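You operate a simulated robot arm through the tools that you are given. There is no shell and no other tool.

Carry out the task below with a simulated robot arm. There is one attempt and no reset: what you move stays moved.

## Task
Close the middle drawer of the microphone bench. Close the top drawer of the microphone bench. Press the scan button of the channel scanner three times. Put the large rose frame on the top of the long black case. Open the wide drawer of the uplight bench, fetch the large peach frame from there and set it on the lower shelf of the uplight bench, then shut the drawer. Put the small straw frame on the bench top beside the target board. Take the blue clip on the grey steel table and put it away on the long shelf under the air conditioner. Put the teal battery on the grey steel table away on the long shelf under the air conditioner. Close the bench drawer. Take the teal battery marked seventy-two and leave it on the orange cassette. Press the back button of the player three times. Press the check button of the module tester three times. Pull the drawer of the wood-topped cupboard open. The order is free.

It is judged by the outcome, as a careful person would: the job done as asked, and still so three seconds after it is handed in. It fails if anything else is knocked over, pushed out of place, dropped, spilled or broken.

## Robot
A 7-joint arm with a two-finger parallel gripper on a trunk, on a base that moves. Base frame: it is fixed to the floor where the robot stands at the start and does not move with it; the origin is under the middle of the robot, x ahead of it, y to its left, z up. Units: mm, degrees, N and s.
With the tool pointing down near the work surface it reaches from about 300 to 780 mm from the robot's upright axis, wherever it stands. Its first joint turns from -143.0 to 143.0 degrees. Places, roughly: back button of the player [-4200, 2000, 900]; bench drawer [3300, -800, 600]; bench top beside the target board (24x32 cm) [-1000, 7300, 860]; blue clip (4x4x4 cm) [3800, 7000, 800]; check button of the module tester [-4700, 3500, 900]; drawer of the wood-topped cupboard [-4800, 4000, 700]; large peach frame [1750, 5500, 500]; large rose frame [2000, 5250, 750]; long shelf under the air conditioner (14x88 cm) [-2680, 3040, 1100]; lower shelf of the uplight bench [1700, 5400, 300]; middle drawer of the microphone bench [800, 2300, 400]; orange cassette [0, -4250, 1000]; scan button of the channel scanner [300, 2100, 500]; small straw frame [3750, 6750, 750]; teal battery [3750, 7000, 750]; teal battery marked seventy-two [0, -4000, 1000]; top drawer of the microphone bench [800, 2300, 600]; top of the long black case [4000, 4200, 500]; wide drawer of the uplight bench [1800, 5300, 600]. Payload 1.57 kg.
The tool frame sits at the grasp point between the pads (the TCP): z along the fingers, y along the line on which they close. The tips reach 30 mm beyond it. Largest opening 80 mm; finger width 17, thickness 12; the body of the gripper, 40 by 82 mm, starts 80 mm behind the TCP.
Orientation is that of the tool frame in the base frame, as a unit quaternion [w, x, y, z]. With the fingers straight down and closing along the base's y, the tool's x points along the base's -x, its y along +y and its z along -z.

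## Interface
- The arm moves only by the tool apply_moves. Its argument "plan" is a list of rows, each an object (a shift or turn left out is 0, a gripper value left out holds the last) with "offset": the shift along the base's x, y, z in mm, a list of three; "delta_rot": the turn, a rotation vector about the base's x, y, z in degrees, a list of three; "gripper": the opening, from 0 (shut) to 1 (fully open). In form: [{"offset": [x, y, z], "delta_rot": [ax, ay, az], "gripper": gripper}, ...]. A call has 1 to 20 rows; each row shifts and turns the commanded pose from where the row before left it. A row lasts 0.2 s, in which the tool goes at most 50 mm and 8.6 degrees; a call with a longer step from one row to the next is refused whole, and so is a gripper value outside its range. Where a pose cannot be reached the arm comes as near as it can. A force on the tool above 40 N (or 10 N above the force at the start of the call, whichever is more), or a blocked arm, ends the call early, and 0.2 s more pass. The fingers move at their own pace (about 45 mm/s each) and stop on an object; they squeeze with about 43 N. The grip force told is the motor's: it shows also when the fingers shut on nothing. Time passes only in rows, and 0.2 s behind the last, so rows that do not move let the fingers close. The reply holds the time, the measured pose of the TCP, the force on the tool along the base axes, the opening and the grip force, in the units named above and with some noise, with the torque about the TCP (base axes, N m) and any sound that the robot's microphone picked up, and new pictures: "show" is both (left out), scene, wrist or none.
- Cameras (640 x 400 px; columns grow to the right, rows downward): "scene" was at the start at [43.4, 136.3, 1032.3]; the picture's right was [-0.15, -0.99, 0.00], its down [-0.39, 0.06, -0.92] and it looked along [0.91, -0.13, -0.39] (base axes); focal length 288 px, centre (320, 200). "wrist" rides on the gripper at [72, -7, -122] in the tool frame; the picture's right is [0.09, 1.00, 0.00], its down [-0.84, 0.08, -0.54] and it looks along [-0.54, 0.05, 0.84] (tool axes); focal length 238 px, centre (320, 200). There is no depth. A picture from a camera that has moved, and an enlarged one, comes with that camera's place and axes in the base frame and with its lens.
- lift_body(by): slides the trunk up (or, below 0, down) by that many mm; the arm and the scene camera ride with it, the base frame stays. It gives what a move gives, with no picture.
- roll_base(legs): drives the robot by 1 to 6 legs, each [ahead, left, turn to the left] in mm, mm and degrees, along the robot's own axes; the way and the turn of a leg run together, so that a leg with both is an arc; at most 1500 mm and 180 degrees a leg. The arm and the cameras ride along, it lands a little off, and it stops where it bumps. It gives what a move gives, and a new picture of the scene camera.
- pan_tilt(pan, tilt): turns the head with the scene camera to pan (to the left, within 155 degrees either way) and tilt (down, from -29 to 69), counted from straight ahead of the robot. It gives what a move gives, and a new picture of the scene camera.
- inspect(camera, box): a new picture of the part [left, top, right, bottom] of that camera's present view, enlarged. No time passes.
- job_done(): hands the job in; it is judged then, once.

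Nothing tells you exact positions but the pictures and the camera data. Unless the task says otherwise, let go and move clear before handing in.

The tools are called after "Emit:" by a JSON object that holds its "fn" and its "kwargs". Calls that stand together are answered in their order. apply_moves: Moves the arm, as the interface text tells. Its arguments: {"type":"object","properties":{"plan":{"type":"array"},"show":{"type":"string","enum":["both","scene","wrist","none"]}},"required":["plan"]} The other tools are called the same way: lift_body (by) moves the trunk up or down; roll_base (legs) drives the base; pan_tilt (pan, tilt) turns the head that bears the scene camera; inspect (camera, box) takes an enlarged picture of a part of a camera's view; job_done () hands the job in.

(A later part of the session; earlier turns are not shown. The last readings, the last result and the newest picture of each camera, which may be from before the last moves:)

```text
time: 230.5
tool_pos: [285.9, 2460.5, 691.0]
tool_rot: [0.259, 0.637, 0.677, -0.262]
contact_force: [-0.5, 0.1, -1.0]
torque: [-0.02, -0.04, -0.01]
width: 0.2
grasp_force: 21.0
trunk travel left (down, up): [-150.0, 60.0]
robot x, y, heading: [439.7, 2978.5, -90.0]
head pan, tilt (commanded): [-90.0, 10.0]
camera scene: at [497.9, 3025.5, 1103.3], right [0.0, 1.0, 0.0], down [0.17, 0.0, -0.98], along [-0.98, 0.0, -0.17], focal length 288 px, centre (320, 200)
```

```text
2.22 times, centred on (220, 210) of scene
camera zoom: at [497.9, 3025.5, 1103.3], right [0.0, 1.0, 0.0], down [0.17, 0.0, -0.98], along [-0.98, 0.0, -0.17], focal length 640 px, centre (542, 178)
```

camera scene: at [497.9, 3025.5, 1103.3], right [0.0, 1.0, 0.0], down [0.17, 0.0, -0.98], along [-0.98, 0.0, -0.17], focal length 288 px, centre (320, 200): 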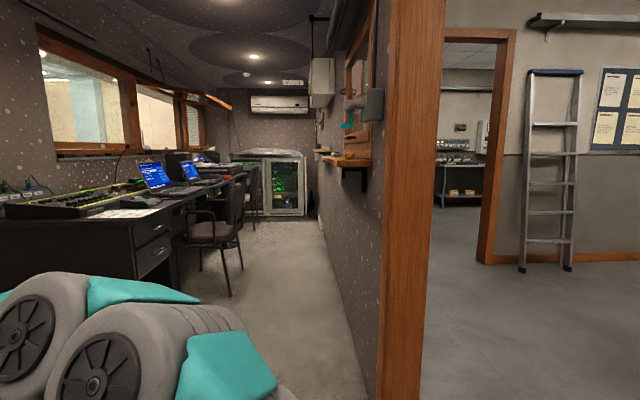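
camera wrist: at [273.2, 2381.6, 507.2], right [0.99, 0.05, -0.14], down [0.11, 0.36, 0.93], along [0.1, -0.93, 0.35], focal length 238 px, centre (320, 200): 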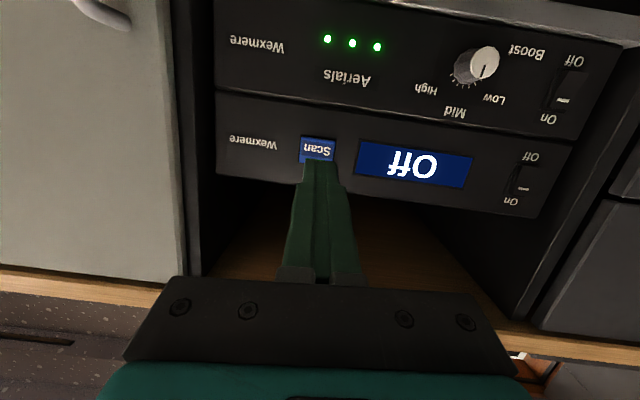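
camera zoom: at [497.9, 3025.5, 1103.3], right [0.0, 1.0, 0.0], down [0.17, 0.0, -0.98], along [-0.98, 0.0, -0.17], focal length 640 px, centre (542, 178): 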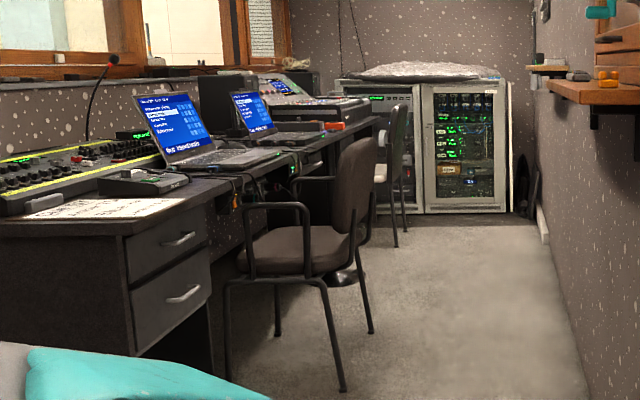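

The building is rotated about 4° from my frame. The player seems to be in the left rack at the far west end (x≈−4285), past two chairs. I'll turn to face west, extend the arm forward so that the elbow stays in line, and drive down the aisle.

Emit:
{"fn": "roll_base", "kwargs": {"legs": [[0, 0, -86]]}}

Emit:
{"fn": "apply_moves", "kwargs": {"plan": [{"offset": [-35, -22, 5]}, {"offset": [-35, -22, 5]}, {"offset": [-35, -22, 5]}, {"offset": [-35, -22, 5]}], "show": "none"}}

Emit:
{"fn": "pan_tilt", "kwargs": {"pan": 0, "tilt": 20}}

```text
time: 234.6
tool_pos: [-85.0, 3095.3, 690.6]
tool_rot: [0.011, 0.928, 0.059, -0.368]
contact_force: [0.4, 1.1, 0.5]
torque: [-0.01, 0.01, -0.02]
width: 0.1
grasp_force: 21.4
trunk travel left (down, up): [-150.0, 60.0]
robot x, y, heading: [439.9, 2976.4, -176.1]
head pan, tilt (commanded): [-90.0, 10.0]
camera scene: at [494.5, 2921.7, 1103.3], right [1.0, 0.06, 0.0], down [0.01, -0.17, -0.98], along [-0.06, 0.98, -0.17], focal length 288 px, centre (320, 200)
```

scene: 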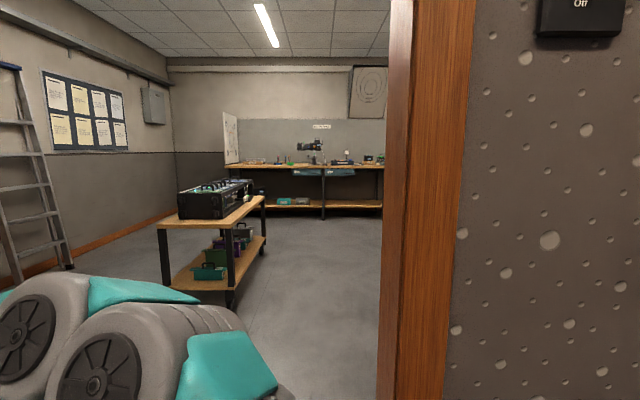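

```text
time: 235.6
tool_pos: [-227.2, 3007.6, 712.1]
tool_rot: [0.011, 0.928, 0.058, -0.369]
contact_force: [0.3, -0.3, 0.2]
torque: [0.05, -0.02, -0.03]
width: 0.1
grasp_force: 21.9
trunk travel left (down, up): [-150.0, 60.0]
robot x, y, heading: [437.4, 2978.0, -176.2]
head pan, tilt (commanded): [-90.0, 10.0]
```

```text
time: 237.2
tool_pos: [-227.0, 3008.8, 711.6]
tool_rot: [0.01, 0.928, 0.059, -0.368]
contact_force: [0.9, 0.7, -0.1]
torque: [0.01, 0.01, 0.03]
width: 0.0
grasp_force: 21.4
trunk travel left (down, up): [-150.0, 60.0]
robot x, y, heading: [441.9, 2975.8, -176.3]
head pan, tilt (commanded): [0.0, 20.0]
camera scene: at [407.5, 2822.9, 1087.0], right [-0.06, 1.0, 0.0], down [0.34, 0.02, -0.94], along [-0.94, -0.06, -0.34], focal length 288 px, centre (320, 200)
```

scene: 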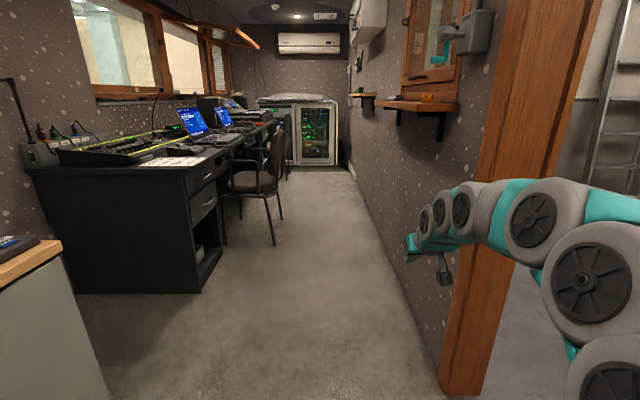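

The west door jamb is at x≈−440 and the aisle ahead is clear along its middle. I'll shift left off the wall and drive west.

Emit:
{"fn": "roll_base", "kwargs": {"legs": [[0, 120, 0], [1300, 0, 0], [1200, 0, 0]]}}

Emit:
{"fn": "pan_tilt", "kwargs": {"pan": 15, "tilt": 18}}

```text
time: 250.3
tool_pos: [-2715.1, 2771.2, 711.4]
tool_rot: [0.006, 0.928, 0.048, -0.368]
contact_force: [0.0, 0.1, 0.1]
torque: [0.0, 0.02, -0.02]
width: 0.1
grasp_force: 21.5
trunk travel left (down, up): [-150.0, 60.0]
robot x, y, heading: [-2054.1, 2723.5, -177.6]
head pan, tilt (commanded): [0.0, 20.0]
camera scene: at [-2086.0, 2572.4, 1087.0], right [-0.04, 1.0, 0.0], down [0.34, 0.01, -0.94], along [-0.94, -0.04, -0.34], focal length 288 px, centre (320, 200)
```

scene: 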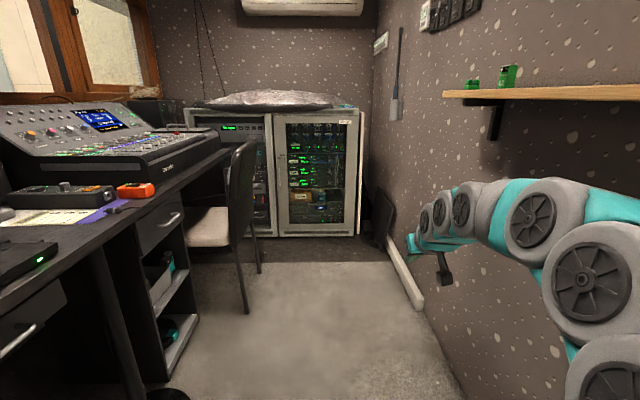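

```text
time: 251.0
tool_pos: [-2716.3, 2772.1, 711.8]
tool_rot: [0.006, 0.928, 0.049, -0.369]
contact_force: [0.2, 0.7, -0.9]
torque: [-0.01, -0.03, 0.02]
width: 0.0
grasp_force: 21.0
trunk travel left (down, up): [-150.0, 60.0]
robot x, y, heading: [-2052.1, 2719.0, -177.3]
head pan, tilt (commanded): [15.0, 18.0]
camera scene: at [-2082.0, 2548.4, 1090.2], right [-0.3, 0.95, 0.0], down [0.29, 0.09, -0.95], along [-0.91, -0.29, -0.31], focal length 288 px, centre (320, 200)
```

scene: 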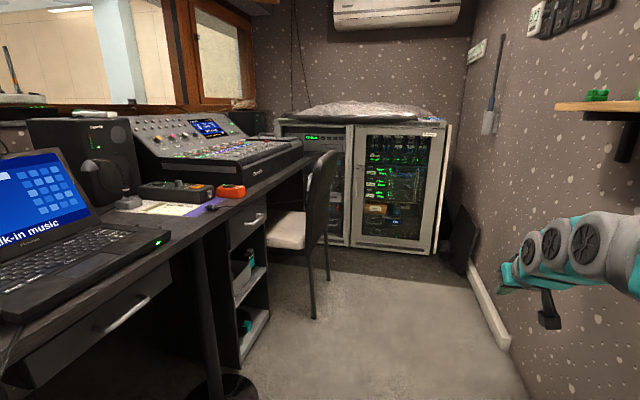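

I see the rack at the end: left section has a unit with a green display, partly behind a chair. The long shelf with green items is on the right. I'll zoom in on the rack.

Emit:
{"fn": "inspect", "kwargs": {"camera": "scene", "box": [270, 110, 380, 190]}}

Emit:
{"fn": "inspect", "kwargs": {"camera": "scene", "box": [280, 100, 440, 260]}}

```text
5.00 times, centred on (325, 150) of scene
camera zoom: at [-2082.0, 2548.4, 1090.2], right [-0.3, 0.95, 0.0], down [0.29, 0.09, -0.95], along [-0.91, -0.29, -0.31], focal length 1440 px, centre (295, 450)
```

zoom: 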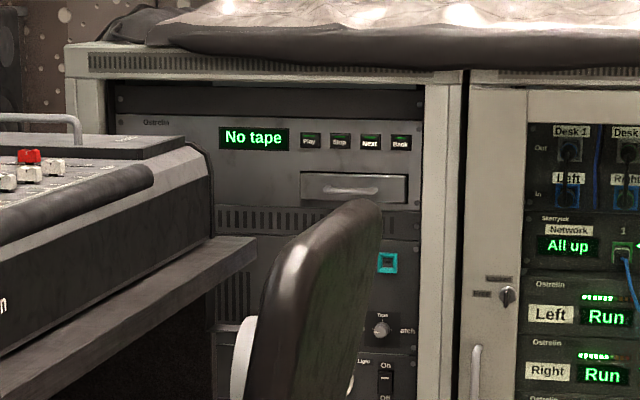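

```text
2.50 times, centred on (360, 180) of scene
camera zoom: at [-2082.0, 2548.4, 1090.2], right [-0.3, 0.95, 0.0], down [0.29, 0.09, -0.95], along [-0.91, -0.29, -0.31], focal length 720 px, centre (220, 250)
```

zoom: 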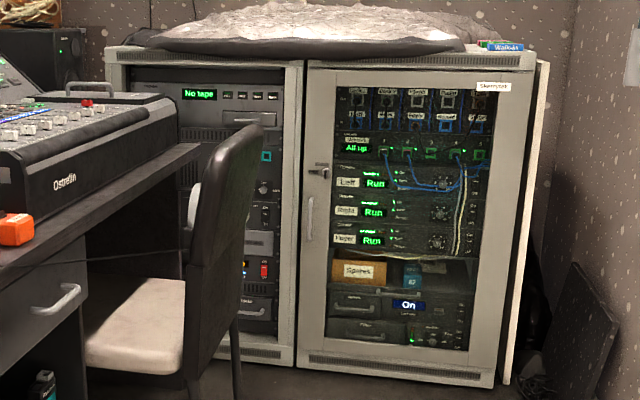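

The player ("No tape") has four buttons; "Back" is the rightmost, at about (−4180, 2035, 866), reachable between the chair back and the right-hand rack. I'll approach facing south-west so the arm passes north of the chair.

Emit:
{"fn": "roll_base", "kwargs": {"legs": [[750, 30, 0], [0, 0, 30]]}}

Emit:
{"fn": "apply_moves", "kwargs": {"plan": [{"offset": [32, 20, 30]}, {"offset": [32, 20, 30]}, {"offset": [32, 20, 30]}, {"offset": [30, 20, 30]}, {"offset": [0, 0, 20]}], "show": "none"}}

Emit:
{"fn": "pan_tilt", "kwargs": {"pan": 0, "tilt": 25}}

```text
time: 256.5
tool_pos: [-3388.7, 2366.1, 712.7]
tool_rot: [0.102, 0.884, 0.287, -0.355]
contact_force: [-0.6, 0.1, -0.3]
torque: [0.02, 0.01, -0.02]
width: 0.0
grasp_force: 20.9
trunk travel left (down, up): [-150.0, 60.0]
robot x, y, heading: [-2788.4, 2655.8, -147.4]
head pan, tilt (commanded): [15.0, 18.0]
camera scene: at [-2727.4, 2489.4, 1090.2], right [-0.74, 0.68, 0.0], down [0.21, 0.23, -0.95], along [-0.64, -0.7, -0.31], focal length 288 px, centre (320, 200)
```

scene: 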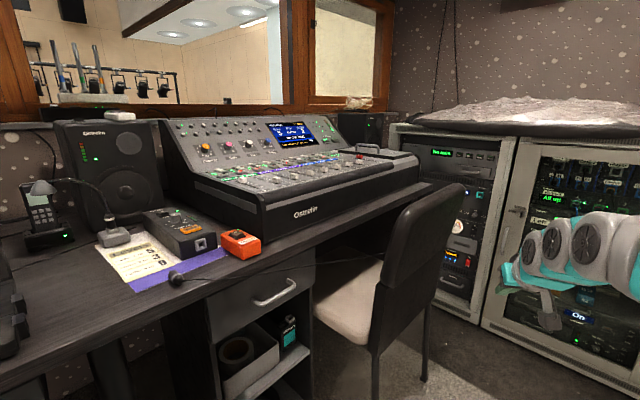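

```text
time: 257.7
tool_pos: [-3262.1, 2448.9, 850.0]
tool_rot: [0.102, 0.884, 0.287, -0.354]
contact_force: [0.7, 1.3, 0.2]
torque: [-0.01, -0.01, 0.0]
width: 0.0
grasp_force: 21.4
trunk travel left (down, up): [-150.0, 60.0]
robot x, y, heading: [-2788.6, 2657.1, -147.4]
head pan, tilt (commanded): [15.0, 18.0]
```

```text
time: 258.5
tool_pos: [-3262.5, 2449.2, 848.9]
tool_rot: [0.102, 0.884, 0.287, -0.354]
contact_force: [0.3, -0.3, -0.1]
torque: [-0.02, 0.0, -0.03]
width: 0.0
grasp_force: 21.4
trunk travel left (down, up): [-150.0, 60.0]
robot x, y, heading: [-2789.1, 2656.2, -147.2]
head pan, tilt (commanded): [0.0, 25.0]
camera scene: at [-2741.9, 2508.7, 1078.9], right [-0.54, 0.84, 0.0], down [0.36, 0.23, -0.91], along [-0.76, -0.49, -0.42], focal length 288 px, centre (320, 200)
```

scene: 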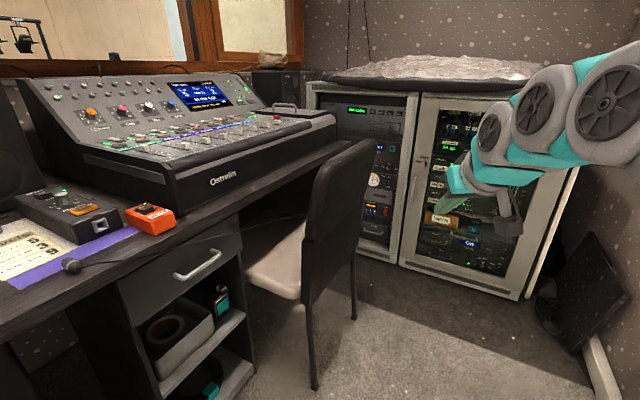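

Chair legs are at y≈2115–2130, so I have room. I'll slide diagonally to about (−3590, 2560).

Emit:
{"fn": "roll_base", "kwargs": {"legs": [[715, -345, 0]]}}

Emit:
{"fn": "inspect", "kwargs": {"camera": "scene", "box": [200, 60, 440, 220]}}

```text
time: 262.8
tool_pos: [-4055.8, 2345.6, 849.3]
tool_rot: [0.104, 0.882, 0.293, -0.353]
contact_force: [0.5, -0.1, 0.6]
torque: [0.0, 0.02, 0.02]
width: 0.2
grasp_force: 21.1
trunk travel left (down, up): [-150.0, 60.0]
robot x, y, heading: [-3587.1, 2563.0, -146.5]
head pan, tilt (commanded): [0.0, 25.0]
camera scene: at [-3536.6, 2413.2, 1078.9], right [-0.55, 0.84, 0.0], down [0.35, 0.23, -0.91], along [-0.76, -0.5, -0.42], focal length 288 px, centre (320, 200)
```

scene: 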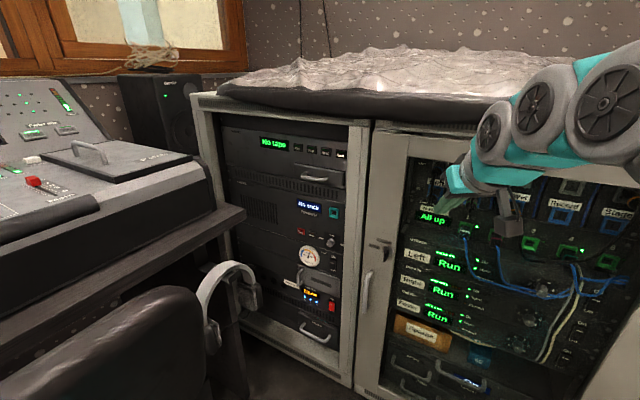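

```text
2.50 times, centred on (320, 140) of scene
camera zoom: at [-3536.6, 2413.2, 1078.9], right [-0.55, 0.84, 0.0], down [0.35, 0.23, -0.91], along [-0.76, -0.5, -0.42], focal length 720 px, centre (320, 350)
```

zoom: 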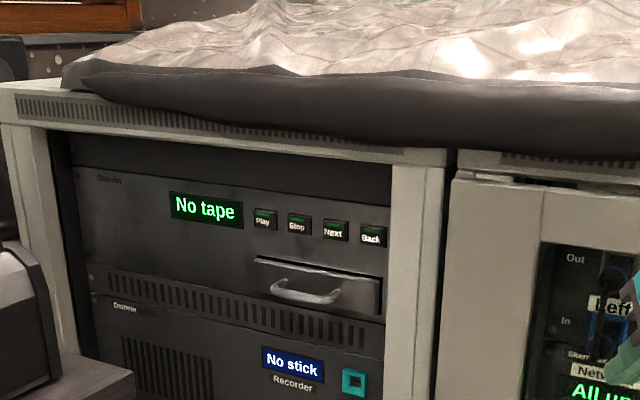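

The Back button triangulates to (−4221, 2031, 859). I'll turn the tool to point west and move it in front of the button, staying clear of the rack face and chair.

Emit:
{"fn": "apply_moves", "kwargs": {"plan": [{"offset": [-3, -35, 3], "delta_rot": [-3.21, 6.25, -4.23]}, {"offset": [-3, -35, 3], "delta_rot": [-3.21, 6.25, -4.23]}, {"offset": [-3, -35, 3], "delta_rot": [-3.21, 6.25, -4.23]}, {"offset": [-3, -35, 3], "delta_rot": [-3.21, 6.25, -4.23]}, {"offset": [-3, -35, 3], "delta_rot": [-3.21, 6.25, -4.23]}], "show": "both"}}

```text
time: 263.9
tool_pos: [-4065.6, 2190.1, 857.9]
tool_rot: [0.256, 0.834, 0.043, -0.488]
contact_force: [-0.7, -0.1, -0.2]
torque: [-0.01, -0.01, -0.01]
width: 0.1
grasp_force: 21.4
trunk travel left (down, up): [-150.0, 60.0]
robot x, y, heading: [-3585.1, 2563.7, -146.8]
head pan, tilt (commanded): [0.0, 25.0]
stopped in row 5: the arm was blocked; the commanded pose is now the measured one
camera scene: at [-3520.4, 2394.3, 1078.9], right [-0.75, 0.66, 0.0], down [0.28, 0.32, -0.91], along [-0.6, -0.68, -0.42], focal length 288 px, centre (320, 200)
camera wrist: at [-3934.5, 2239.8, 843.0], right [0.37, -0.88, 0.31], down [0.02, 0.34, 0.94], along [-0.93, -0.34, 0.14], focal length 238 px, centre (320, 200)
```

scene: 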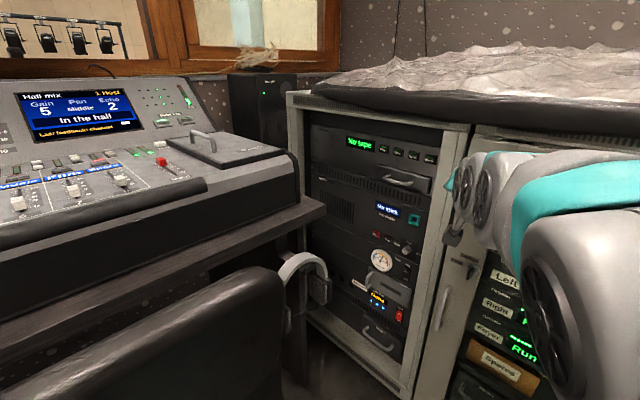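
wrist: 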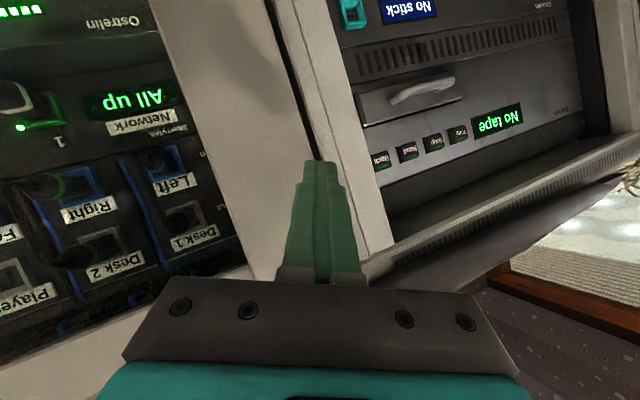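

The elbow has pressed against the head again because the arm is too folded. I'll undo part of the move, then reposition the base further back and turned more, so the arm can be straighter.

Emit:
{"fn": "apply_moves", "kwargs": {"plan": [{"offset": [3, 35, 0], "delta_rot": [3.21, -6.25, 4.23]}, {"offset": [3, 35, 0], "delta_rot": [3.21, -6.25, 4.23]}, {"offset": [3, 35, 0], "delta_rot": [3.21, -6.25, 4.23]}], "show": "none"}}

Emit:
{"fn": "roll_base", "kwargs": {"legs": [[-40, -85, 0], [0, 0, 20]]}}

Emit:
{"fn": "pan_tilt", "kwargs": {"pan": 0, "tilt": 25}}

```text
time: 264.7
tool_pos: [-4059.3, 2299.1, 855.2]
tool_rot: [0.236, 0.91, 0.136, -0.312]
contact_force: [-0.3, -0.7, 0.6]
torque: [-0.03, -0.01, 0.0]
width: 0.0
grasp_force: 21.0
trunk travel left (down, up): [-150.0, 60.0]
robot x, y, heading: [-3586.2, 2562.5, -146.7]
head pan, tilt (commanded): [0.0, 25.0]
```

```text
time: 266.9
tool_pos: [-3954.4, 2244.8, 855.6]
tool_rot: [0.287, 0.873, 0.29, -0.268]
contact_force: [-0.9, -0.2, -0.1]
torque: [0.02, -0.02, 0.04]
width: 0.1
grasp_force: 21.0
trunk travel left (down, up): [-150.0, 60.0]
robot x, y, heading: [-3597.6, 2651.6, -127.0]
head pan, tilt (commanded): [0.0, 25.0]
camera scene: at [-3502.0, 2529.0, 1078.9], right [-0.8, 0.6, 0.0], down [0.25, 0.34, -0.91], along [-0.54, -0.72, -0.42], focal length 288 px, centre (320, 200)
```

scene: 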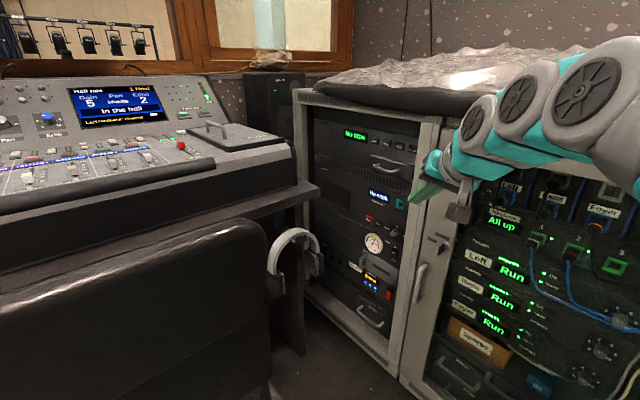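

```text
time: 267.5
tool_pos: [-3954.6, 2245.0, 856.1]
tool_rot: [0.288, 0.873, 0.29, -0.268]
contact_force: [-0.8, 0.6, -0.9]
torque: [0.02, -0.02, 0.0]
width: 0.1
grasp_force: 21.4
trunk travel left (down, up): [-150.0, 60.0]
robot x, y, heading: [-3601.3, 2655.4, -126.8]
head pan, tilt (commanded): [0.0, 25.0]
camera scene: at [-3502.0, 2529.0, 1078.9], right [-0.8, 0.6, 0.0], down [0.25, 0.34, -0.91], along [-0.54, -0.72, -0.42], focal length 288 px, centre (320, 200)
```

scene: 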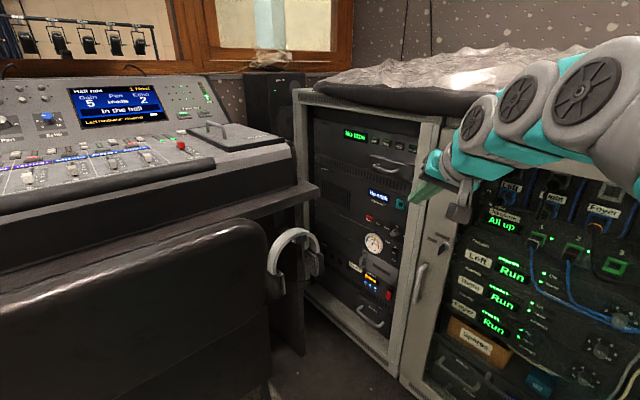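

The base is better placed now. I'll rotate the tool to face west while moving it in front of the Back button.

Emit:
{"fn": "apply_moves", "kwargs": {"plan": [{"offset": [-17, -28, 1.5], "delta_rot": [0, 5.83, -5.1]}, {"offset": [-17, -28, 1.5], "delta_rot": [0, 5.83, -5.1]}, {"offset": [-17, -28, 1.5], "delta_rot": [0, 5.83, -5.1]}, {"offset": [-17, -28, 1.5], "delta_rot": [0, 5.83, -5.1]}, {"offset": [-17, -28, 1.5], "delta_rot": [0, 5.83, -5.1]}, {"offset": [-17, -28, 1.5], "delta_rot": [0, 5.83, -5.1]}, {"offset": [-17, -28, 1.5], "delta_rot": [0, 5.83, -5.1]}], "show": "both"}}

```text
time: 269.1
tool_pos: [-4072.0, 2048.1, 863.7]
tool_rot: [0.077, 0.772, 0.094, -0.624]
contact_force: [-0.3, 0.4, -0.4]
torque: [0.02, 0.01, 0.02]
width: 0.0
grasp_force: 21.0
trunk travel left (down, up): [-150.0, 60.0]
robot x, y, heading: [-3597.3, 2654.1, -126.8]
head pan, tilt (commanded): [0.0, 25.0]
camera scene: at [-3501.6, 2528.9, 1078.9], right [-0.8, 0.6, 0.0], down [0.25, 0.34, -0.91], along [-0.54, -0.73, -0.42], focal length 288 px, centre (320, 200)
camera wrist: at [-3943.9, 2085.6, 818.2], right [0.26, -0.96, -0.09], down [0.36, 0.01, 0.93], along [-0.89, -0.27, 0.35], focal length 238 px, centre (320, 200)
```

scene: 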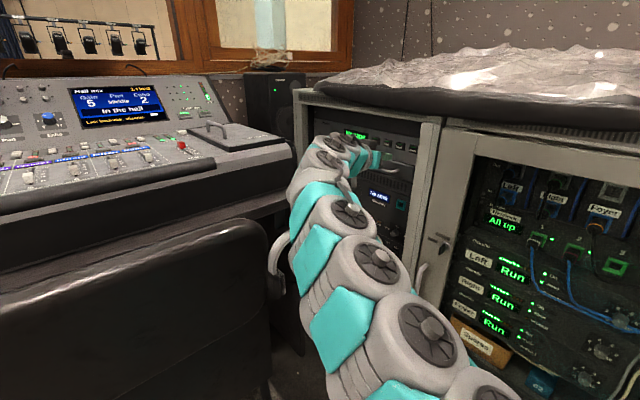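
wrist: 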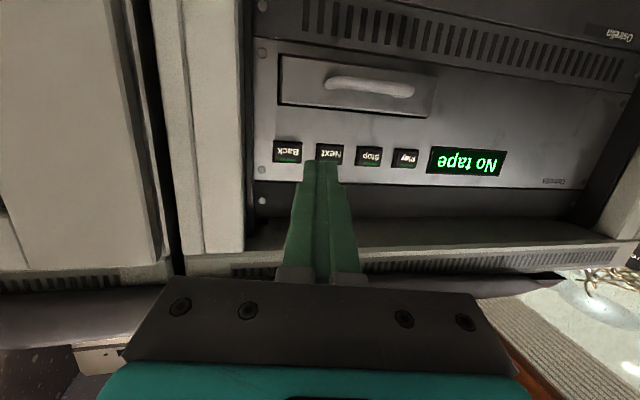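

The wrist view shows Play/Stop/Next/Back clearly; Back is at about (y 2045, z 863). I'll approach to within ~20 mm and check alignment.

Emit:
{"fn": "apply_moves", "kwargs": {"plan": [{"offset": [-30, 2, 3]}, {"offset": [-30, 2, 3]}, {"offset": [-25, 1, 1]}, {"offset": [0, 0, 0]}], "show": "wrist"}}

```text
time: 270.1
tool_pos: [-4156.3, 2050.9, 874.0]
tool_rot: [0.076, 0.773, 0.094, -0.624]
contact_force: [0.8, 0.2, -0.5]
torque: [0.03, -0.02, 0.01]
width: 0.1
grasp_force: 21.6
trunk travel left (down, up): [-150.0, 60.0]
robot x, y, heading: [-3603.3, 2652.1, -126.9]
head pan, tilt (commanded): [0.0, 25.0]
camera wrist: at [-4028.5, 2090.4, 828.9], right [0.26, -0.96, -0.09], down [0.36, 0.01, 0.93], along [-0.9, -0.27, 0.35], focal length 238 px, centre (320, 200)
```

wrist: 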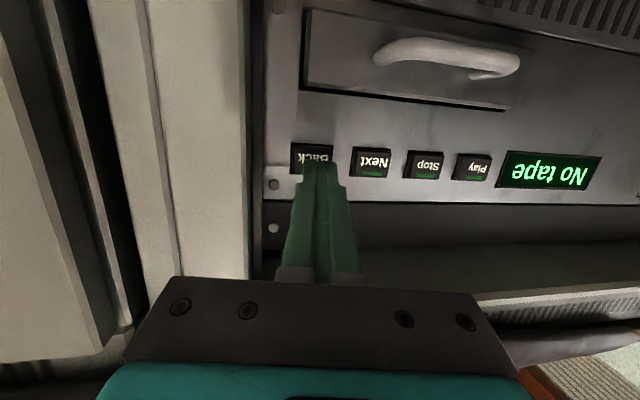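

Aligned with Back (tip y≈2044, z≈867). Pressing slowly now.

Emit:
{"fn": "apply_moves", "kwargs": {"plan": [{"offset": [-8, 0, -2]}, {"offset": [-6, 0, 0]}, {"offset": [-4, 0, 0]}, {"offset": [-3, 0, 0]}, {"offset": [-3, 0, 0]}], "show": "wrist"}}

```text
time: 270.7
tool_pos: [-4165.5, 2050.7, 873.6]
tool_rot: [0.077, 0.771, 0.096, -0.624]
contact_force: [14.0, 6.3, 2.1]
torque: [0.01, 0.07, -0.18]
width: 0.2
grasp_force: 20.7
trunk travel left (down, up): [-150.0, 60.0]
robot x, y, heading: [-3599.2, 2654.5, -127.0]
head pan, tilt (commanded): [0.0, 25.0]
heard: click
stopped in row 3: the force on the tool passed its limit at 52 N (the readings are from after the stop); the commanded pose is now the measured one
camera wrist: at [-4036.4, 2088.9, 828.4], right [0.26, -0.96, -0.09], down [0.36, 0.01, 0.93], along [-0.89, -0.27, 0.35], focal length 238 px, centre (320, 200)
```

wrist: 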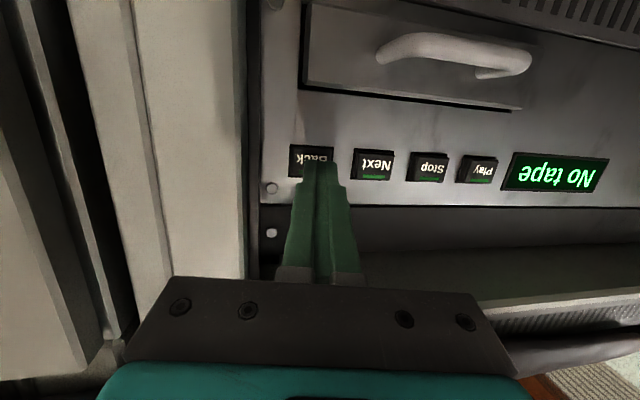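

Click one. Release, then press twice more.

Emit:
{"fn": "apply_moves", "kwargs": {"plan": [{"offset": [8, 0, 0]}, {"offset": [4, 0, 0]}, {"offset": [0, 0, 0]}], "show": "none"}}

Emit:
{"fn": "apply_moves", "kwargs": {"plan": [{"offset": [-6, 0, 0]}, {"offset": [-4, 0, 0]}, {"offset": [-2, 0, 0]}, {"offset": [-1.5, 0, 0]}], "show": "none"}}

```text
time: 271.5
tool_pos: [-4155.4, 2050.6, 872.8]
tool_rot: [0.076, 0.773, 0.095, -0.623]
contact_force: [1.2, -0.2, -0.2]
torque: [0.01, 0.02, 0.01]
width: 0.0
grasp_force: 21.2
trunk travel left (down, up): [-150.0, 60.0]
robot x, y, heading: [-3595.0, 2655.1, -126.9]
head pan, tilt (commanded): [0.0, 25.0]
```

```text
time: 272.5
tool_pos: [-4165.2, 2048.3, 872.4]
tool_rot: [0.076, 0.772, 0.096, -0.623]
contact_force: [33.0, 15.5, -5.4]
torque: [-0.02, -0.16, -0.53]
width: 0.2
grasp_force: 20.9
trunk travel left (down, up): [-150.0, 60.0]
robot x, y, heading: [-3594.6, 2655.5, -126.9]
head pan, tilt (commanded): [0.0, 25.0]
heard: click
```

Click two. Releasing and pressing the third time.

Emit:
{"fn": "apply_moves", "kwargs": {"plan": [{"offset": [8, 0, 0]}, {"offset": [5, 0, 0]}, {"offset": [0, 0, 0]}], "show": "none"}}

Emit:
{"fn": "apply_moves", "kwargs": {"plan": [{"offset": [-6, 0, 0]}, {"offset": [-4, 0, 0]}, {"offset": [-2, 0, 0]}, {"offset": [-1.5, 0, 0]}], "show": "none"}}

Emit:
{"fn": "apply_moves", "kwargs": {"plan": [{"offset": [10, 0, 0]}, {"offset": [30, 2, 0]}, {"offset": [40, 3, 0]}], "show": "wrist"}}

```text
time: 273.3
tool_pos: [-4156.7, 2050.0, 872.1]
tool_rot: [0.075, 0.773, 0.094, -0.623]
contact_force: [0.5, 0.3, 0.1]
torque: [-0.03, -0.02, 0.01]
width: 0.0
grasp_force: 21.5
trunk travel left (down, up): [-150.0, 60.0]
robot x, y, heading: [-3597.6, 2653.5, -126.8]
head pan, tilt (commanded): [0.0, 25.0]
```

```text
time: 274.3
tool_pos: [-4164.8, 2048.2, 873.1]
tool_rot: [0.077, 0.772, 0.096, -0.624]
contact_force: [12.7, 5.8, 0.8]
torque: [-0.03, 0.06, -0.17]
width: 0.1
grasp_force: 21.3
trunk travel left (down, up): [-150.0, 60.0]
robot x, y, heading: [-3597.3, 2654.2, -126.7]
head pan, tilt (commanded): [0.0, 25.0]
heard: click
stopped in row 4: the force on the tool passed its limit at 44 N (the readings are from after the stop); the commanded pose is now the measured one
```

```text
time: 275.1
tool_pos: [-4087.1, 2055.0, 872.7]
tool_rot: [0.075, 0.772, 0.095, -0.624]
contact_force: [-0.8, -0.5, -0.1]
torque: [-0.01, 0.0, 0.0]
width: 0.1
grasp_force: 21.5
trunk travel left (down, up): [-150.0, 60.0]
robot x, y, heading: [-3594.7, 2655.9, -126.9]
head pan, tilt (commanded): [0.0, 25.0]
camera wrist: at [-3958.7, 2092.7, 828.1], right [0.26, -0.96, -0.09], down [0.36, 0.01, 0.93], along [-0.9, -0.27, 0.35], focal length 238 px, centre (320, 200)
```

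wrist: 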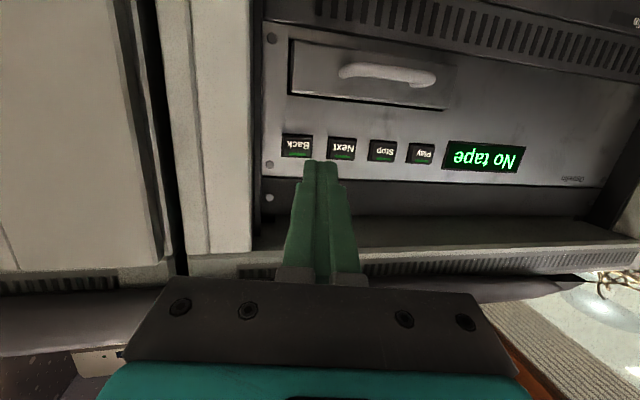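

Player done: three clicks. I'll withdraw the arm from the rack and look back at the long shelf to see where there's free room.

Emit:
{"fn": "apply_moves", "kwargs": {"plan": [{"offset": [17, 28, -1.5], "delta_rot": [0, -5.83, 5.1]}, {"offset": [17, 28, -1.5], "delta_rot": [0, -5.83, 5.1]}, {"offset": [17, 28, -1.5], "delta_rot": [0, -5.83, 5.1]}, {"offset": [17, 28, -1.5], "delta_rot": [0, -5.83, 5.1]}, {"offset": [17, 28, -1.5], "delta_rot": [0, -5.83, 5.1]}], "show": "none"}}

Emit:
{"fn": "lift_body", "kwargs": {"by": 60}}

Emit:
{"fn": "pan_tilt", "kwargs": {"pan": 150, "tilt": 5}}

Emit:
{"fn": "inspect", "kwargs": {"camera": "scene", "box": [160, 100, 480, 300]}}

```text
time: 276.3
tool_pos: [-4000.0, 2190.3, 862.6]
tool_rot: [0.233, 0.863, 0.242, -0.378]
contact_force: [0.1, 0.6, -0.8]
torque: [-0.03, 0.04, 0.0]
width: 0.0
grasp_force: 21.3
trunk travel left (down, up): [-150.0, 60.0]
robot x, y, heading: [-3598.0, 2655.9, -126.8]
head pan, tilt (commanded): [0.0, 25.0]
```

```text
time: 277.3
tool_pos: [-3998.9, 2189.2, 924.9]
tool_rot: [0.232, 0.863, 0.24, -0.379]
contact_force: [-0.3, -0.5, -0.7]
torque: [0.0, 0.04, 0.0]
width: 0.0
grasp_force: 21.1
trunk travel left (down, up): [-210.0, 0.0]
robot x, y, heading: [-3601.4, 2653.9, -127.0]
head pan, tilt (commanded): [0.0, 25.0]
```

```text
time: 279.6
tool_pos: [-3999.5, 2191.1, 923.4]
tool_rot: [0.231, 0.864, 0.239, -0.379]
contact_force: [-0.6, 0.1, 0.0]
torque: [0.0, -0.03, -0.01]
width: 0.1
grasp_force: 21.9
trunk travel left (down, up): [-210.0, 0.0]
robot x, y, heading: [-3596.7, 2653.5, -126.8]
head pan, tilt (commanded): [150.0, 5.0]
camera scene: at [-3361.1, 2639.7, 1171.3], right [0.39, -0.92, 0.0], down [-0.08, -0.03, -1.0], along [0.92, 0.39, -0.09], focal length 288 px, centre (320, 200)
```

scene: 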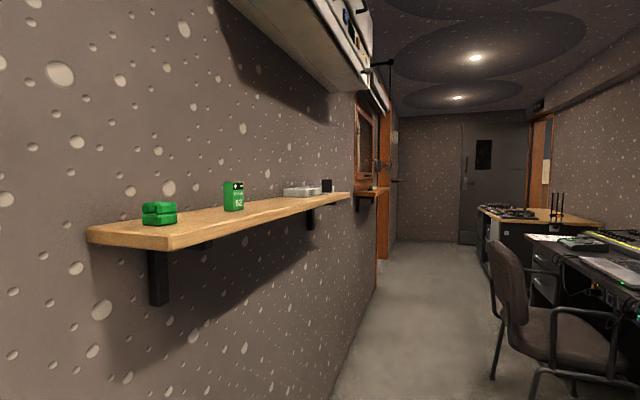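

```text
2.00 times, centred on (320, 200) of scene
camera zoom: at [-3361.1, 2639.7, 1171.3], right [0.39, -0.92, 0.0], down [-0.08, -0.03, -1.0], along [0.92, 0.39, -0.09], focal length 576 px, centre (320, 200)
```

zoom: 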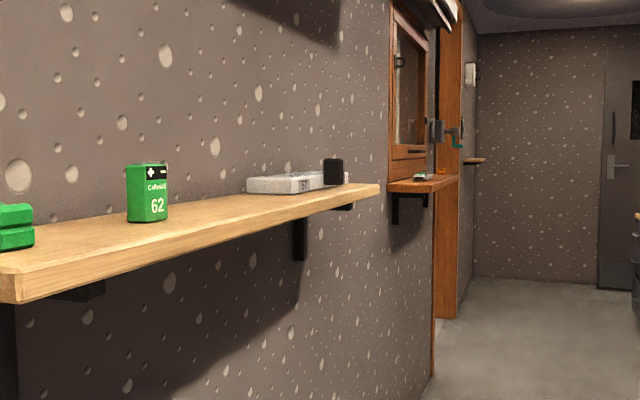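

The shelf has a green clip, green battery 62, a white box and a black item; there's a free stretch at x≈−2860…−2580. Next are the workshop tasks, so I'll move east a little, swing to face west safely, and reverse back down the aisle to the north door.

Emit:
{"fn": "roll_base", "kwargs": {"legs": [[-165, 190, 0], [0, 0, -49]]}}

Emit:
{"fn": "lift_body", "kwargs": {"by": -110}}

Emit:
{"fn": "pan_tilt", "kwargs": {"pan": 150, "tilt": 15}}

```text
time: 283.6
tool_pos: [-3964.1, 2675.4, 924.9]
tool_rot: [0.056, 0.886, -0.136, -0.44]
contact_force: [-0.1, 0.7, 0.4]
torque: [-0.01, -0.01, 0.04]
width: 0.0
grasp_force: 21.3
trunk travel left (down, up): [-210.0, 0.0]
robot x, y, heading: [-3351.8, 2680.5, -175.3]
head pan, tilt (commanded): [150.0, 5.0]
camera scene: at [-3203.8, 2496.1, 1171.3], right [-0.43, -0.9, 0.0], down [-0.08, 0.04, -1.0], along [0.9, -0.42, -0.09], focal length 288 px, centre (320, 200)
```

scene: 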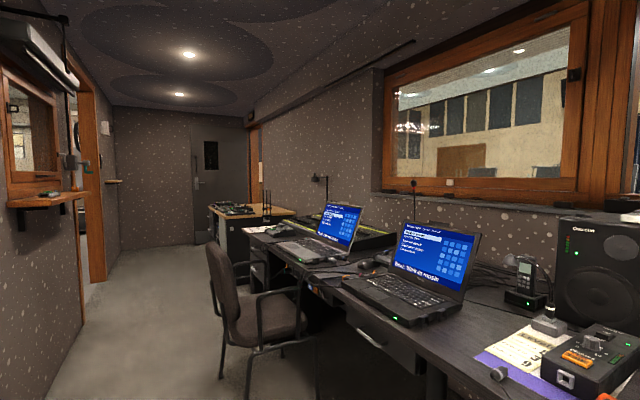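

```text
time: 285.1
tool_pos: [-3964.3, 2674.7, 815.3]
tool_rot: [0.057, 0.886, -0.135, -0.441]
contact_force: [-0.1, 0.4, 0.1]
torque: [0.03, 0.03, -0.01]
width: 0.1
grasp_force: 21.4
trunk travel left (down, up): [-100.0, 110.0]
robot x, y, heading: [-3350.4, 2679.4, -175.5]
head pan, tilt (commanded): [150.0, 5.0]
```

```text
time: 285.8
tool_pos: [-3964.5, 2675.1, 814.3]
tool_rot: [0.055, 0.886, -0.136, -0.44]
contact_force: [0.2, 0.4, 0.4]
torque: [-0.04, 0.03, 0.0]
width: 0.0
grasp_force: 20.6
trunk travel left (down, up): [-100.0, 110.0]
robot x, y, heading: [-3350.2, 2680.5, -175.4]
head pan, tilt (commanded): [150.0, 15.0]
camera scene: at [-3202.4, 2495.5, 1045.2], right [-0.43, -0.9, 0.0], down [-0.23, 0.11, -0.97], along [0.87, -0.41, -0.26], focal length 288 px, centre (320, 200)
```

scene: 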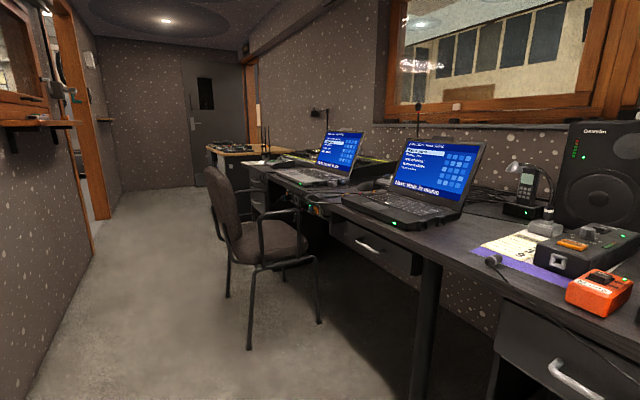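

I'll reverse east along the aisle centre to the north doorway (x≈−430…585), then turn to face north there.

Emit:
{"fn": "roll_base", "kwargs": {"legs": [[-1166, 54, 0], [-1166, 54, 0], [-1166, 54, 0]]}}

Emit:
{"fn": "pan_tilt", "kwargs": {"pan": -60, "tilt": 25}}

```text
time: 302.8
tool_pos: [-469.9, 2763.2, 814.3]
tool_rot: [0.046, 0.883, -0.155, -0.441]
contact_force: [0.4, -0.3, 0.6]
torque: [0.0, 0.04, -0.01]
width: 0.1
grasp_force: 21.7
trunk travel left (down, up): [-100.0, 110.0]
robot x, y, heading: [142.9, 2741.1, -177.7]
head pan, tilt (commanded): [150.0, 15.0]
camera scene: at [283.5, 2552.1, 1045.1], right [-0.46, -0.89, 0.0], down [-0.23, 0.12, -0.97], along [0.86, -0.45, -0.26], focal length 288 px, centre (320, 200)
```

scene: 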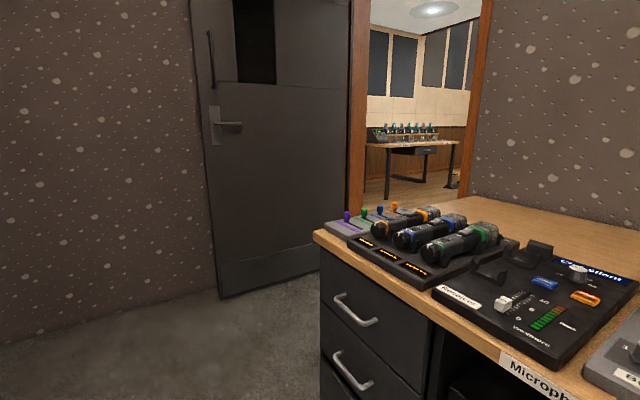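

```text
time: 305.8
tool_pos: [-469.7, 2763.3, 814.2]
tool_rot: [0.047, 0.883, -0.155, -0.441]
contact_force: [-0.3, -0.1, -0.2]
torque: [-0.01, -0.01, 0.01]
width: 0.0
grasp_force: 21.1
trunk travel left (down, up): [-100.0, 110.0]
robot x, y, heading: [145.6, 2745.1, -177.6]
head pan, tilt (commanded): [-60.0, 25.0]
camera scene: at [151.5, 2673.3, 1028.9], right [0.84, 0.54, 0.0], down [0.23, -0.36, -0.91], along [-0.48, 0.77, -0.42], focal length 288 px, centre (320, 200)
```

scene: 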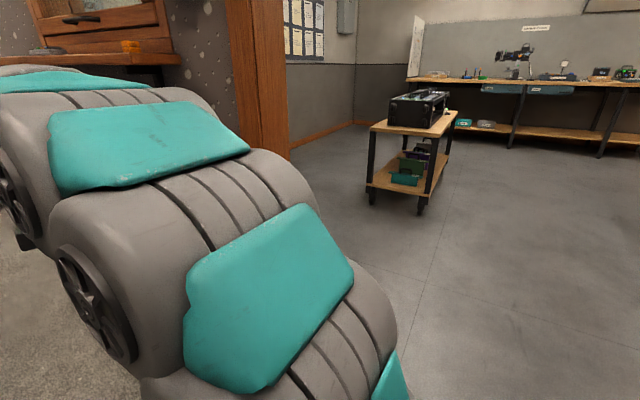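

Room to swing here. I'll turn right to face north and drive through the doorway into the workshop.

Emit:
{"fn": "roll_base", "kwargs": {"legs": [[0, 0, -88], [1200, 0, 0]]}}

Emit:
{"fn": "pan_tilt", "kwargs": {"pan": 20, "tilt": 12}}

Emit:
{"fn": "pan_tilt", "kwargs": {"pan": -50, "tilt": 12}}

Emit:
{"fn": "pan_tilt", "kwargs": {"pan": 80, "tilt": 12}}

```text
time: 315.5
tool_pos: [25.0, 4527.7, 815.1]
tool_rot: [0.27, -0.533, 0.721, 0.351]
contact_force: [-0.4, 0.3, 0.7]
torque: [0.01, 0.01, 0.0]
width: 0.0
grasp_force: 21.1
trunk travel left (down, up): [-100.0, 110.0]
robot x, y, heading: [37.3, 3914.0, 95.2]
head pan, tilt (commanded): [-60.0, 25.0]
camera scene: at [-33.1, 3903.3, 1028.9], right [0.57, -0.82, 0.0], down [-0.35, -0.24, -0.91], along [0.74, 0.52, -0.42], focal length 288 px, centre (320, 200)
```

scene: 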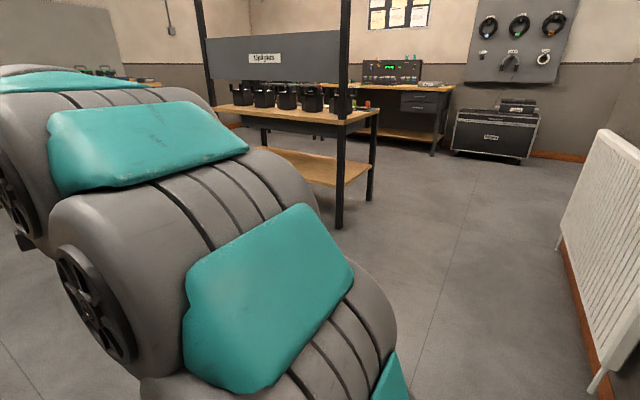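

```text
time: 317.0
tool_pos: [25.5, 4528.6, 814.5]
tool_rot: [0.271, -0.532, 0.721, 0.351]
contact_force: [0.5, -0.1, 0.0]
torque: [0.01, 0.02, 0.0]
width: 0.0
grasp_force: 21.4
trunk travel left (down, up): [-100.0, 110.0]
robot x, y, heading: [35.3, 3915.0, 95.1]
head pan, tilt (commanded): [20.0, 12.0]
camera scene: at [-148.0, 3934.8, 1050.0], right [0.91, 0.42, 0.0], down [0.09, -0.19, -0.98], along [-0.41, 0.89, -0.21], focal length 288 px, centre (320, 200)
```

scene: 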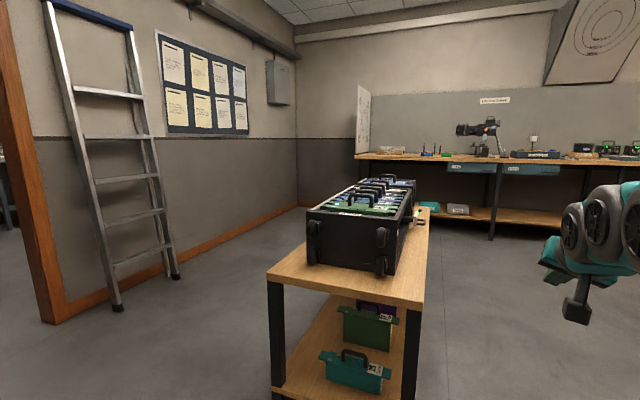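

```text
time: 318.4
tool_pos: [25.4, 4527.2, 814.2]
tool_rot: [0.27, -0.533, 0.721, 0.351]
contact_force: [0.1, -0.2, 0.2]
torque: [-0.01, -0.01, 0.02]
width: 0.3
grasp_force: 20.7
trunk travel left (down, up): [-100.0, 110.0]
robot x, y, heading: [32.0, 3915.4, 95.1]
head pan, tilt (commanded): [-50.0, 12.0]
camera scene: at [-42.7, 3916.4, 1050.0], right [0.71, -0.71, 0.0], down [-0.15, -0.15, -0.98], along [0.69, 0.69, -0.21], focal length 288 px, centre (320, 200)
```

scene: 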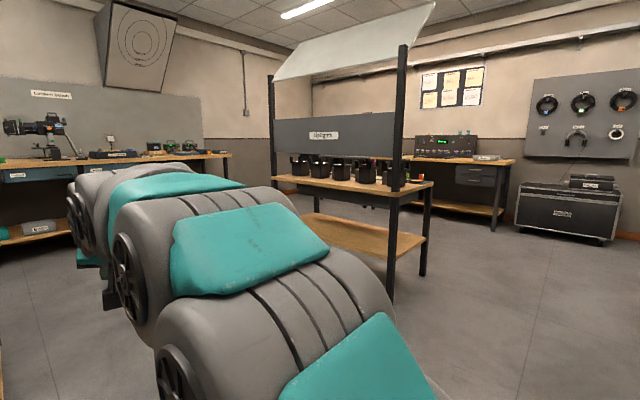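

```text
time: 320.5
tool_pos: [25.4, 4528.2, 814.6]
tool_rot: [0.271, -0.532, 0.721, 0.351]
contact_force: [-0.5, -0.6, -0.1]
torque: [-0.01, -0.04, 0.02]
width: 0.2
grasp_force: 21.5
trunk travel left (down, up): [-100.0, 110.0]
robot x, y, heading: [33.9, 3913.4, 95.1]
head pan, tilt (commanded): [80.0, 12.0]
camera scene: at [-201.4, 3858.4, 1050.0], right [0.09, 1.0, 0.0], down [0.21, -0.02, -0.98], along [-0.97, 0.08, -0.21], focal length 288 px, centre (320, 200)
```

scene: 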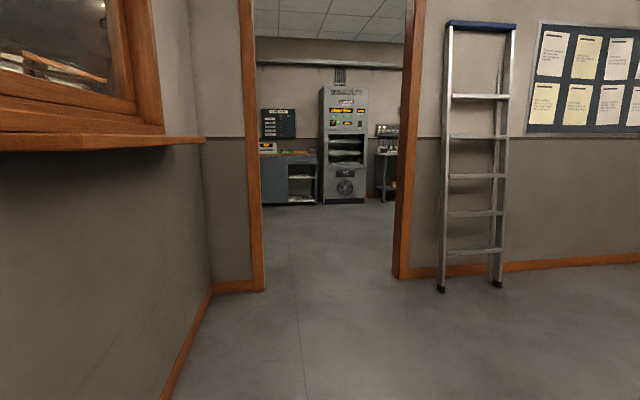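

The workshop: west door (y≈3630–4640 at x≈−2140) leads to a room with a counter, the uplight bench is to the east, and the long black case further east. I'll zoom into the west room.

Emit:
{"fn": "inspect", "kwargs": {"camera": "scene", "box": [250, 80, 410, 220]}}

```text
2.86 times, centred on (330, 150) of scene
camera zoom: at [-201.4, 3858.4, 1050.0], right [0.09, 1.0, 0.0], down [0.21, -0.02, -0.98], along [-0.97, 0.08, -0.21], focal length 823 px, centre (291, 343)
```

zoom: 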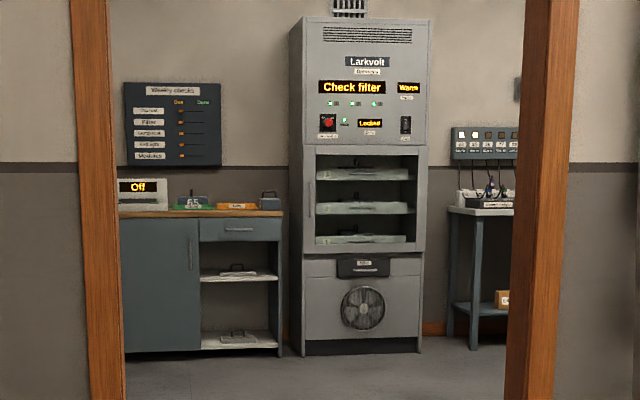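

The wood-topped cupboard has its drawer top-right and the module tester ("Off") on its left top. I'll face west, line up with the door and drive toward it.

Emit:
{"fn": "roll_base", "kwargs": {"legs": [[0, 0, 89], [0, -320, 0], [1400, 0, 0]]}}

Emit:
{"fn": "pan_tilt", "kwargs": {"pan": 0, "tilt": 18}}

```text
time: 333.1
tool_pos: [-2018.3, 4140.5, 814.2]
tool_rot: [0.052, 0.885, -0.143, -0.441]
contact_force: [-0.5, -0.8, -0.1]
torque: [-0.04, -0.03, 0.01]
width: 0.0
grasp_force: 21.6
trunk travel left (down, up): [-100.0, 110.0]
robot x, y, heading: [-1402.3, 4136.1, -176.1]
head pan, tilt (commanded): [80.0, 12.0]
camera scene: at [-1353.2, 3898.0, 1050.0], right [-0.99, 0.11, 0.0], down [0.02, 0.21, -0.98], along [-0.1, -0.97, -0.21], focal length 288 px, centre (320, 200)
```

scene: 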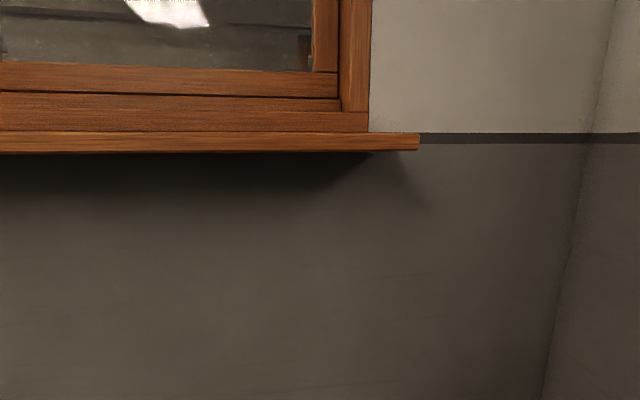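

```text
time: 334.6
tool_pos: [-2018.8, 4142.1, 814.3]
tool_rot: [0.052, 0.885, -0.143, -0.441]
contact_force: [0.4, 1.0, 1.0]
torque: [0.01, 0.02, 0.01]
width: 0.0
grasp_force: 21.5
trunk travel left (down, up): [-100.0, 110.0]
robot x, y, heading: [-1407.1, 4134.6, -176.0]
head pan, tilt (commanded): [0.0, 18.0]
camera scene: at [-1436.3, 3984.3, 1040.2], right [-0.07, 1.0, 0.0], down [0.31, 0.02, -0.95], along [-0.95, -0.06, -0.31], focal length 288 px, centre (320, 200)
```

scene: 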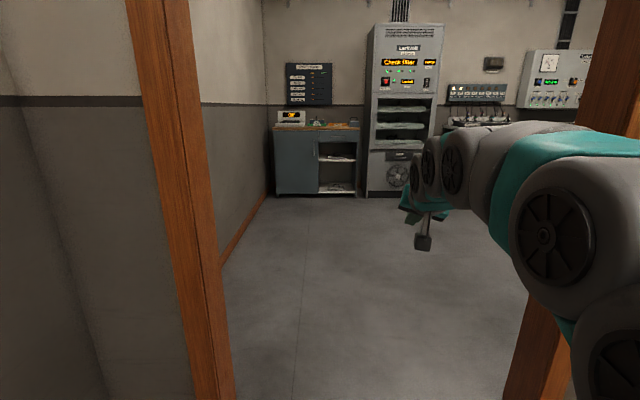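

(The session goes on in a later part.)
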